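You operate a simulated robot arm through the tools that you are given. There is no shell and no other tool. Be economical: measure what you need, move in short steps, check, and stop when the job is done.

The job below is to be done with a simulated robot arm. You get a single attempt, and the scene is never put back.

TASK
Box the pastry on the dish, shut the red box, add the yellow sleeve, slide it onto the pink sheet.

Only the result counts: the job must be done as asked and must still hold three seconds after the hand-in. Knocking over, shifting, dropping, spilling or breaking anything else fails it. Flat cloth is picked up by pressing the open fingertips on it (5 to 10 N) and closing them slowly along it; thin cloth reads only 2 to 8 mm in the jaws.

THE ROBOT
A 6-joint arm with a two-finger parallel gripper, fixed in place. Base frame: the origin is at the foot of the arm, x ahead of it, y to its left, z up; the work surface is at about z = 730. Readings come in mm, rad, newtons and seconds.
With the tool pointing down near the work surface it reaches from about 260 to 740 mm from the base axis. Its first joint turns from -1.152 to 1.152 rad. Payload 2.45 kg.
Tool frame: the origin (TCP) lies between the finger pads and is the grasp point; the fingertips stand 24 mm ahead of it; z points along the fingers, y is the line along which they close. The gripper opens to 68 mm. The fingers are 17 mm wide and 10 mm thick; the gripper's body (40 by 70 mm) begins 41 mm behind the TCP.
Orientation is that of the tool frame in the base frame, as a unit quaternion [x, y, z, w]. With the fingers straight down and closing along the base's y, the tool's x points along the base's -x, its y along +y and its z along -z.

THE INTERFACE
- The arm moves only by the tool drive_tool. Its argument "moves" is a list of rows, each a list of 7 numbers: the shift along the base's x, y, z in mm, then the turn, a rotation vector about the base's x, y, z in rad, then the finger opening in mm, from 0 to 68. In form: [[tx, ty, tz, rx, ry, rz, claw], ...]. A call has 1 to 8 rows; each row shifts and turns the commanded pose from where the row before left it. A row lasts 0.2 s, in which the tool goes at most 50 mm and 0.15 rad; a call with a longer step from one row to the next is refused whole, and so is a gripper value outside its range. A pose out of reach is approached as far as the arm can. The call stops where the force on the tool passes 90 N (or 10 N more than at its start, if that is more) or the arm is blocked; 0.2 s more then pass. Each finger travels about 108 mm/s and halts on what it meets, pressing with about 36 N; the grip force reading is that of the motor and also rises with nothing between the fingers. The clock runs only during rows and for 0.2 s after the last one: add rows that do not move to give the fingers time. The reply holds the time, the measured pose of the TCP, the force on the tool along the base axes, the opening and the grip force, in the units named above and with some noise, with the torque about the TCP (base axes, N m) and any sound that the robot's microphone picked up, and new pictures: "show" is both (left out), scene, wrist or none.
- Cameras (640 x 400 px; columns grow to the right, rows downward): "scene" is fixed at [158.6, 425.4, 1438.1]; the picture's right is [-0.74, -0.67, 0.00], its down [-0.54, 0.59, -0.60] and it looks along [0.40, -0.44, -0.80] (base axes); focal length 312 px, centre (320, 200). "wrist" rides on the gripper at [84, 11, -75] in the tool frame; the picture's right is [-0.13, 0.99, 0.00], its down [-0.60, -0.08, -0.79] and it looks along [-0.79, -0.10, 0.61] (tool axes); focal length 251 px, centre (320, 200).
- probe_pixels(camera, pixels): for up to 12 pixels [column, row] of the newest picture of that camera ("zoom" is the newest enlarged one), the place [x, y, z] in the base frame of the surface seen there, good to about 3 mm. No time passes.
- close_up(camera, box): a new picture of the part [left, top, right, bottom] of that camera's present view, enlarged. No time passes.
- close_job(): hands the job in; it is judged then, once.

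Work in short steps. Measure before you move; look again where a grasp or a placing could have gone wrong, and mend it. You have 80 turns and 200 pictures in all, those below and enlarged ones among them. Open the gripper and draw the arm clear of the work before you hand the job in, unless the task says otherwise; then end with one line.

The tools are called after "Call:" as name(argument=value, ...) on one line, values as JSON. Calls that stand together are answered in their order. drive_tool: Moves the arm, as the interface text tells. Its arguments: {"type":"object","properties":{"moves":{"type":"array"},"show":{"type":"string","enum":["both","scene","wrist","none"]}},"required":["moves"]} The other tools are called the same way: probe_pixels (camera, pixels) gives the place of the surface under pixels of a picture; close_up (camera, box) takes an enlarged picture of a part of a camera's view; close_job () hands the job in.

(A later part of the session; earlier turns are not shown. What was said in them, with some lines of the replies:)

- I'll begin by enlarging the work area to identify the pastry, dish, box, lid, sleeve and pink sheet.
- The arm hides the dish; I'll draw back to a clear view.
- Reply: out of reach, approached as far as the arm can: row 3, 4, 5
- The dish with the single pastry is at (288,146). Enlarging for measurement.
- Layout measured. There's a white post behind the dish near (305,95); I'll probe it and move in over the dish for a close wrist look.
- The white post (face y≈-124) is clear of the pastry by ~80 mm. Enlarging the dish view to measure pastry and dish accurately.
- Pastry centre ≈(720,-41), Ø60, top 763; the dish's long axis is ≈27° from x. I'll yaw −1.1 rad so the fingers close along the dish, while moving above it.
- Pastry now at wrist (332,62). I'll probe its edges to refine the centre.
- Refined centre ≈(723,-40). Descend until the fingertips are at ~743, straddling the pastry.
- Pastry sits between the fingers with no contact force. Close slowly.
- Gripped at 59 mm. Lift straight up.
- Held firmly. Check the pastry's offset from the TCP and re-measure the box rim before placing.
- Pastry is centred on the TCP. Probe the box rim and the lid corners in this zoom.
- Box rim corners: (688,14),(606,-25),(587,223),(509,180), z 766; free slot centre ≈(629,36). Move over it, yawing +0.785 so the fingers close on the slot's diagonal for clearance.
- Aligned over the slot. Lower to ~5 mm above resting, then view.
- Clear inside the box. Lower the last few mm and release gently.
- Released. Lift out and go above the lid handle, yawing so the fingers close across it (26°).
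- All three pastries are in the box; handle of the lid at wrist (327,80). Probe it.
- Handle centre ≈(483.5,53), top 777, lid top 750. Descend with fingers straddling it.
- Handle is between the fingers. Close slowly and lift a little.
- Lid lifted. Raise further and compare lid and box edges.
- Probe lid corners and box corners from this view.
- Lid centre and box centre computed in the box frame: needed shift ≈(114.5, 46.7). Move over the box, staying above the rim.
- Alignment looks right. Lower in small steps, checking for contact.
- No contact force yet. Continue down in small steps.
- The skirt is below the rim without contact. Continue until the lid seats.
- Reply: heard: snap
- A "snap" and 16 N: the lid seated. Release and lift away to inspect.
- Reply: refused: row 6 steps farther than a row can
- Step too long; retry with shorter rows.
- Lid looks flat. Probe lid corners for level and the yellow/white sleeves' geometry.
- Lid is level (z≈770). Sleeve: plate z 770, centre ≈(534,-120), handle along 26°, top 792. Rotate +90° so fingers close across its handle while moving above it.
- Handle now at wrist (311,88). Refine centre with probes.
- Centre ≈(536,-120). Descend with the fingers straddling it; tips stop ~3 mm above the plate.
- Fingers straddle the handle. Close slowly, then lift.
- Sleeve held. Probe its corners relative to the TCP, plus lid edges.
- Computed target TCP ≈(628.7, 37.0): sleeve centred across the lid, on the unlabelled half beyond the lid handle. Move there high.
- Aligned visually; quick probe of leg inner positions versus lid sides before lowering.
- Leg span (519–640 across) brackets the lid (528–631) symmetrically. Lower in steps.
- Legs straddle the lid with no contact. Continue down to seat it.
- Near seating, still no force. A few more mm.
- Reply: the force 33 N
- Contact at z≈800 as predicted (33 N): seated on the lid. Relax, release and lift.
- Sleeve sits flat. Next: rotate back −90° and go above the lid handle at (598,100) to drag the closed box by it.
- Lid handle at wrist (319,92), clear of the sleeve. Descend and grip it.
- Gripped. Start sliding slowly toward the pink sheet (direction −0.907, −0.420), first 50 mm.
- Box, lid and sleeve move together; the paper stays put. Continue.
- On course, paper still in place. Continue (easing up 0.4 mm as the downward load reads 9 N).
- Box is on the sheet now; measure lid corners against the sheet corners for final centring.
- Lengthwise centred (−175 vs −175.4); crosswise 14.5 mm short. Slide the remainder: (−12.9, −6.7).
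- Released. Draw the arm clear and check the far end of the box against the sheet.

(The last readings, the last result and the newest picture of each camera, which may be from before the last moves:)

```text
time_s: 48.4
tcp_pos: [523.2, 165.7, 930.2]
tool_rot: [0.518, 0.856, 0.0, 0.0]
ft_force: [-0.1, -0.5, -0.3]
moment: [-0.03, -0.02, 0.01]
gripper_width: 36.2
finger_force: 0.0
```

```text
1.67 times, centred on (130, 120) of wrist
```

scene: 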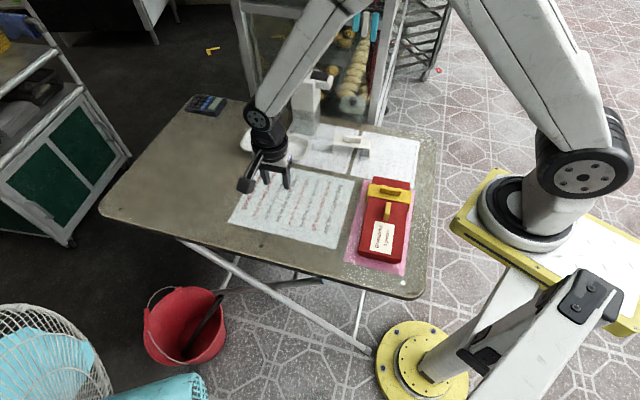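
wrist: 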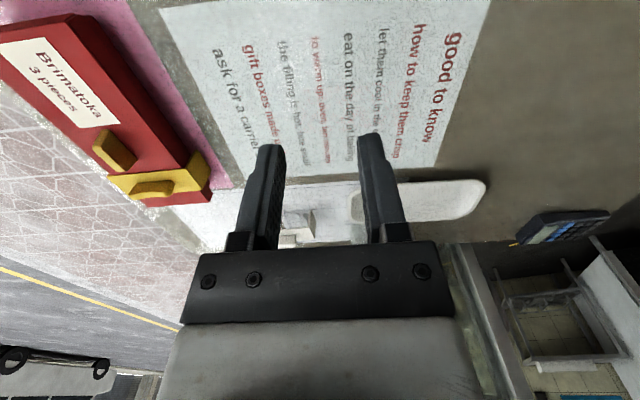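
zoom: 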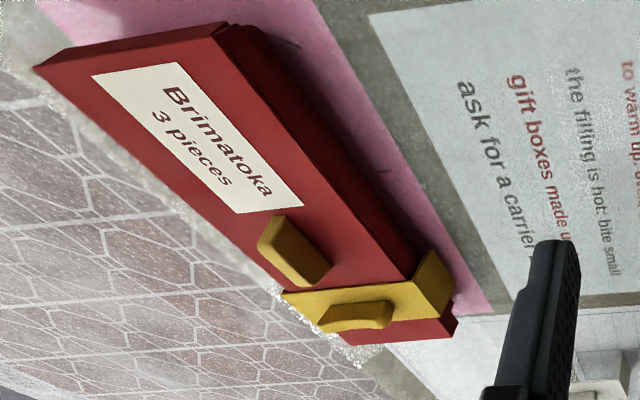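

The box lies fully on the pink sheet with ~13–17 mm end and ~22 mm side margins; lid level at 770, sleeve in place. Open the gripper fully and let things settle.

Call:
drive_tool(moves=[[0, 0, 15, 0, 0, 0, 68], [0, 0, 0, 0, 0, 0, 68], [0, 0, 0, 0, 0, 0, 68], [0, 0, 0, 0, 0, 0, 68]], show="scene")

```text
time_s: 49.4
tcp_pos: [523.4, 165.2, 944.6]
tool_rot: [0.517, 0.856, 0.001, 0.0]
ft_force: [-1.3, 0.3, -0.4]
moment: [0.01, 0.0, 0.04]
gripper_width: 67.9
finger_force: 0.0
```

scene: 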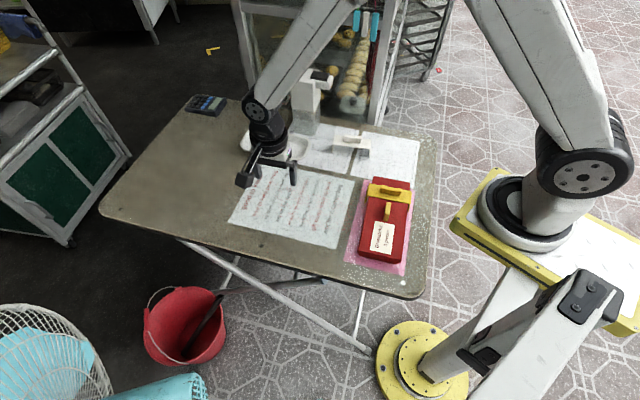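

Everything is stable and the arm is clear; handing in.

Call:
close_job()

```text
The job is handed in.
```

The job is handed in: the dish pastry is in the red box, the lid snapped shut, the yellow sleeve sits over it, and the box rests fully on the pink sheet.
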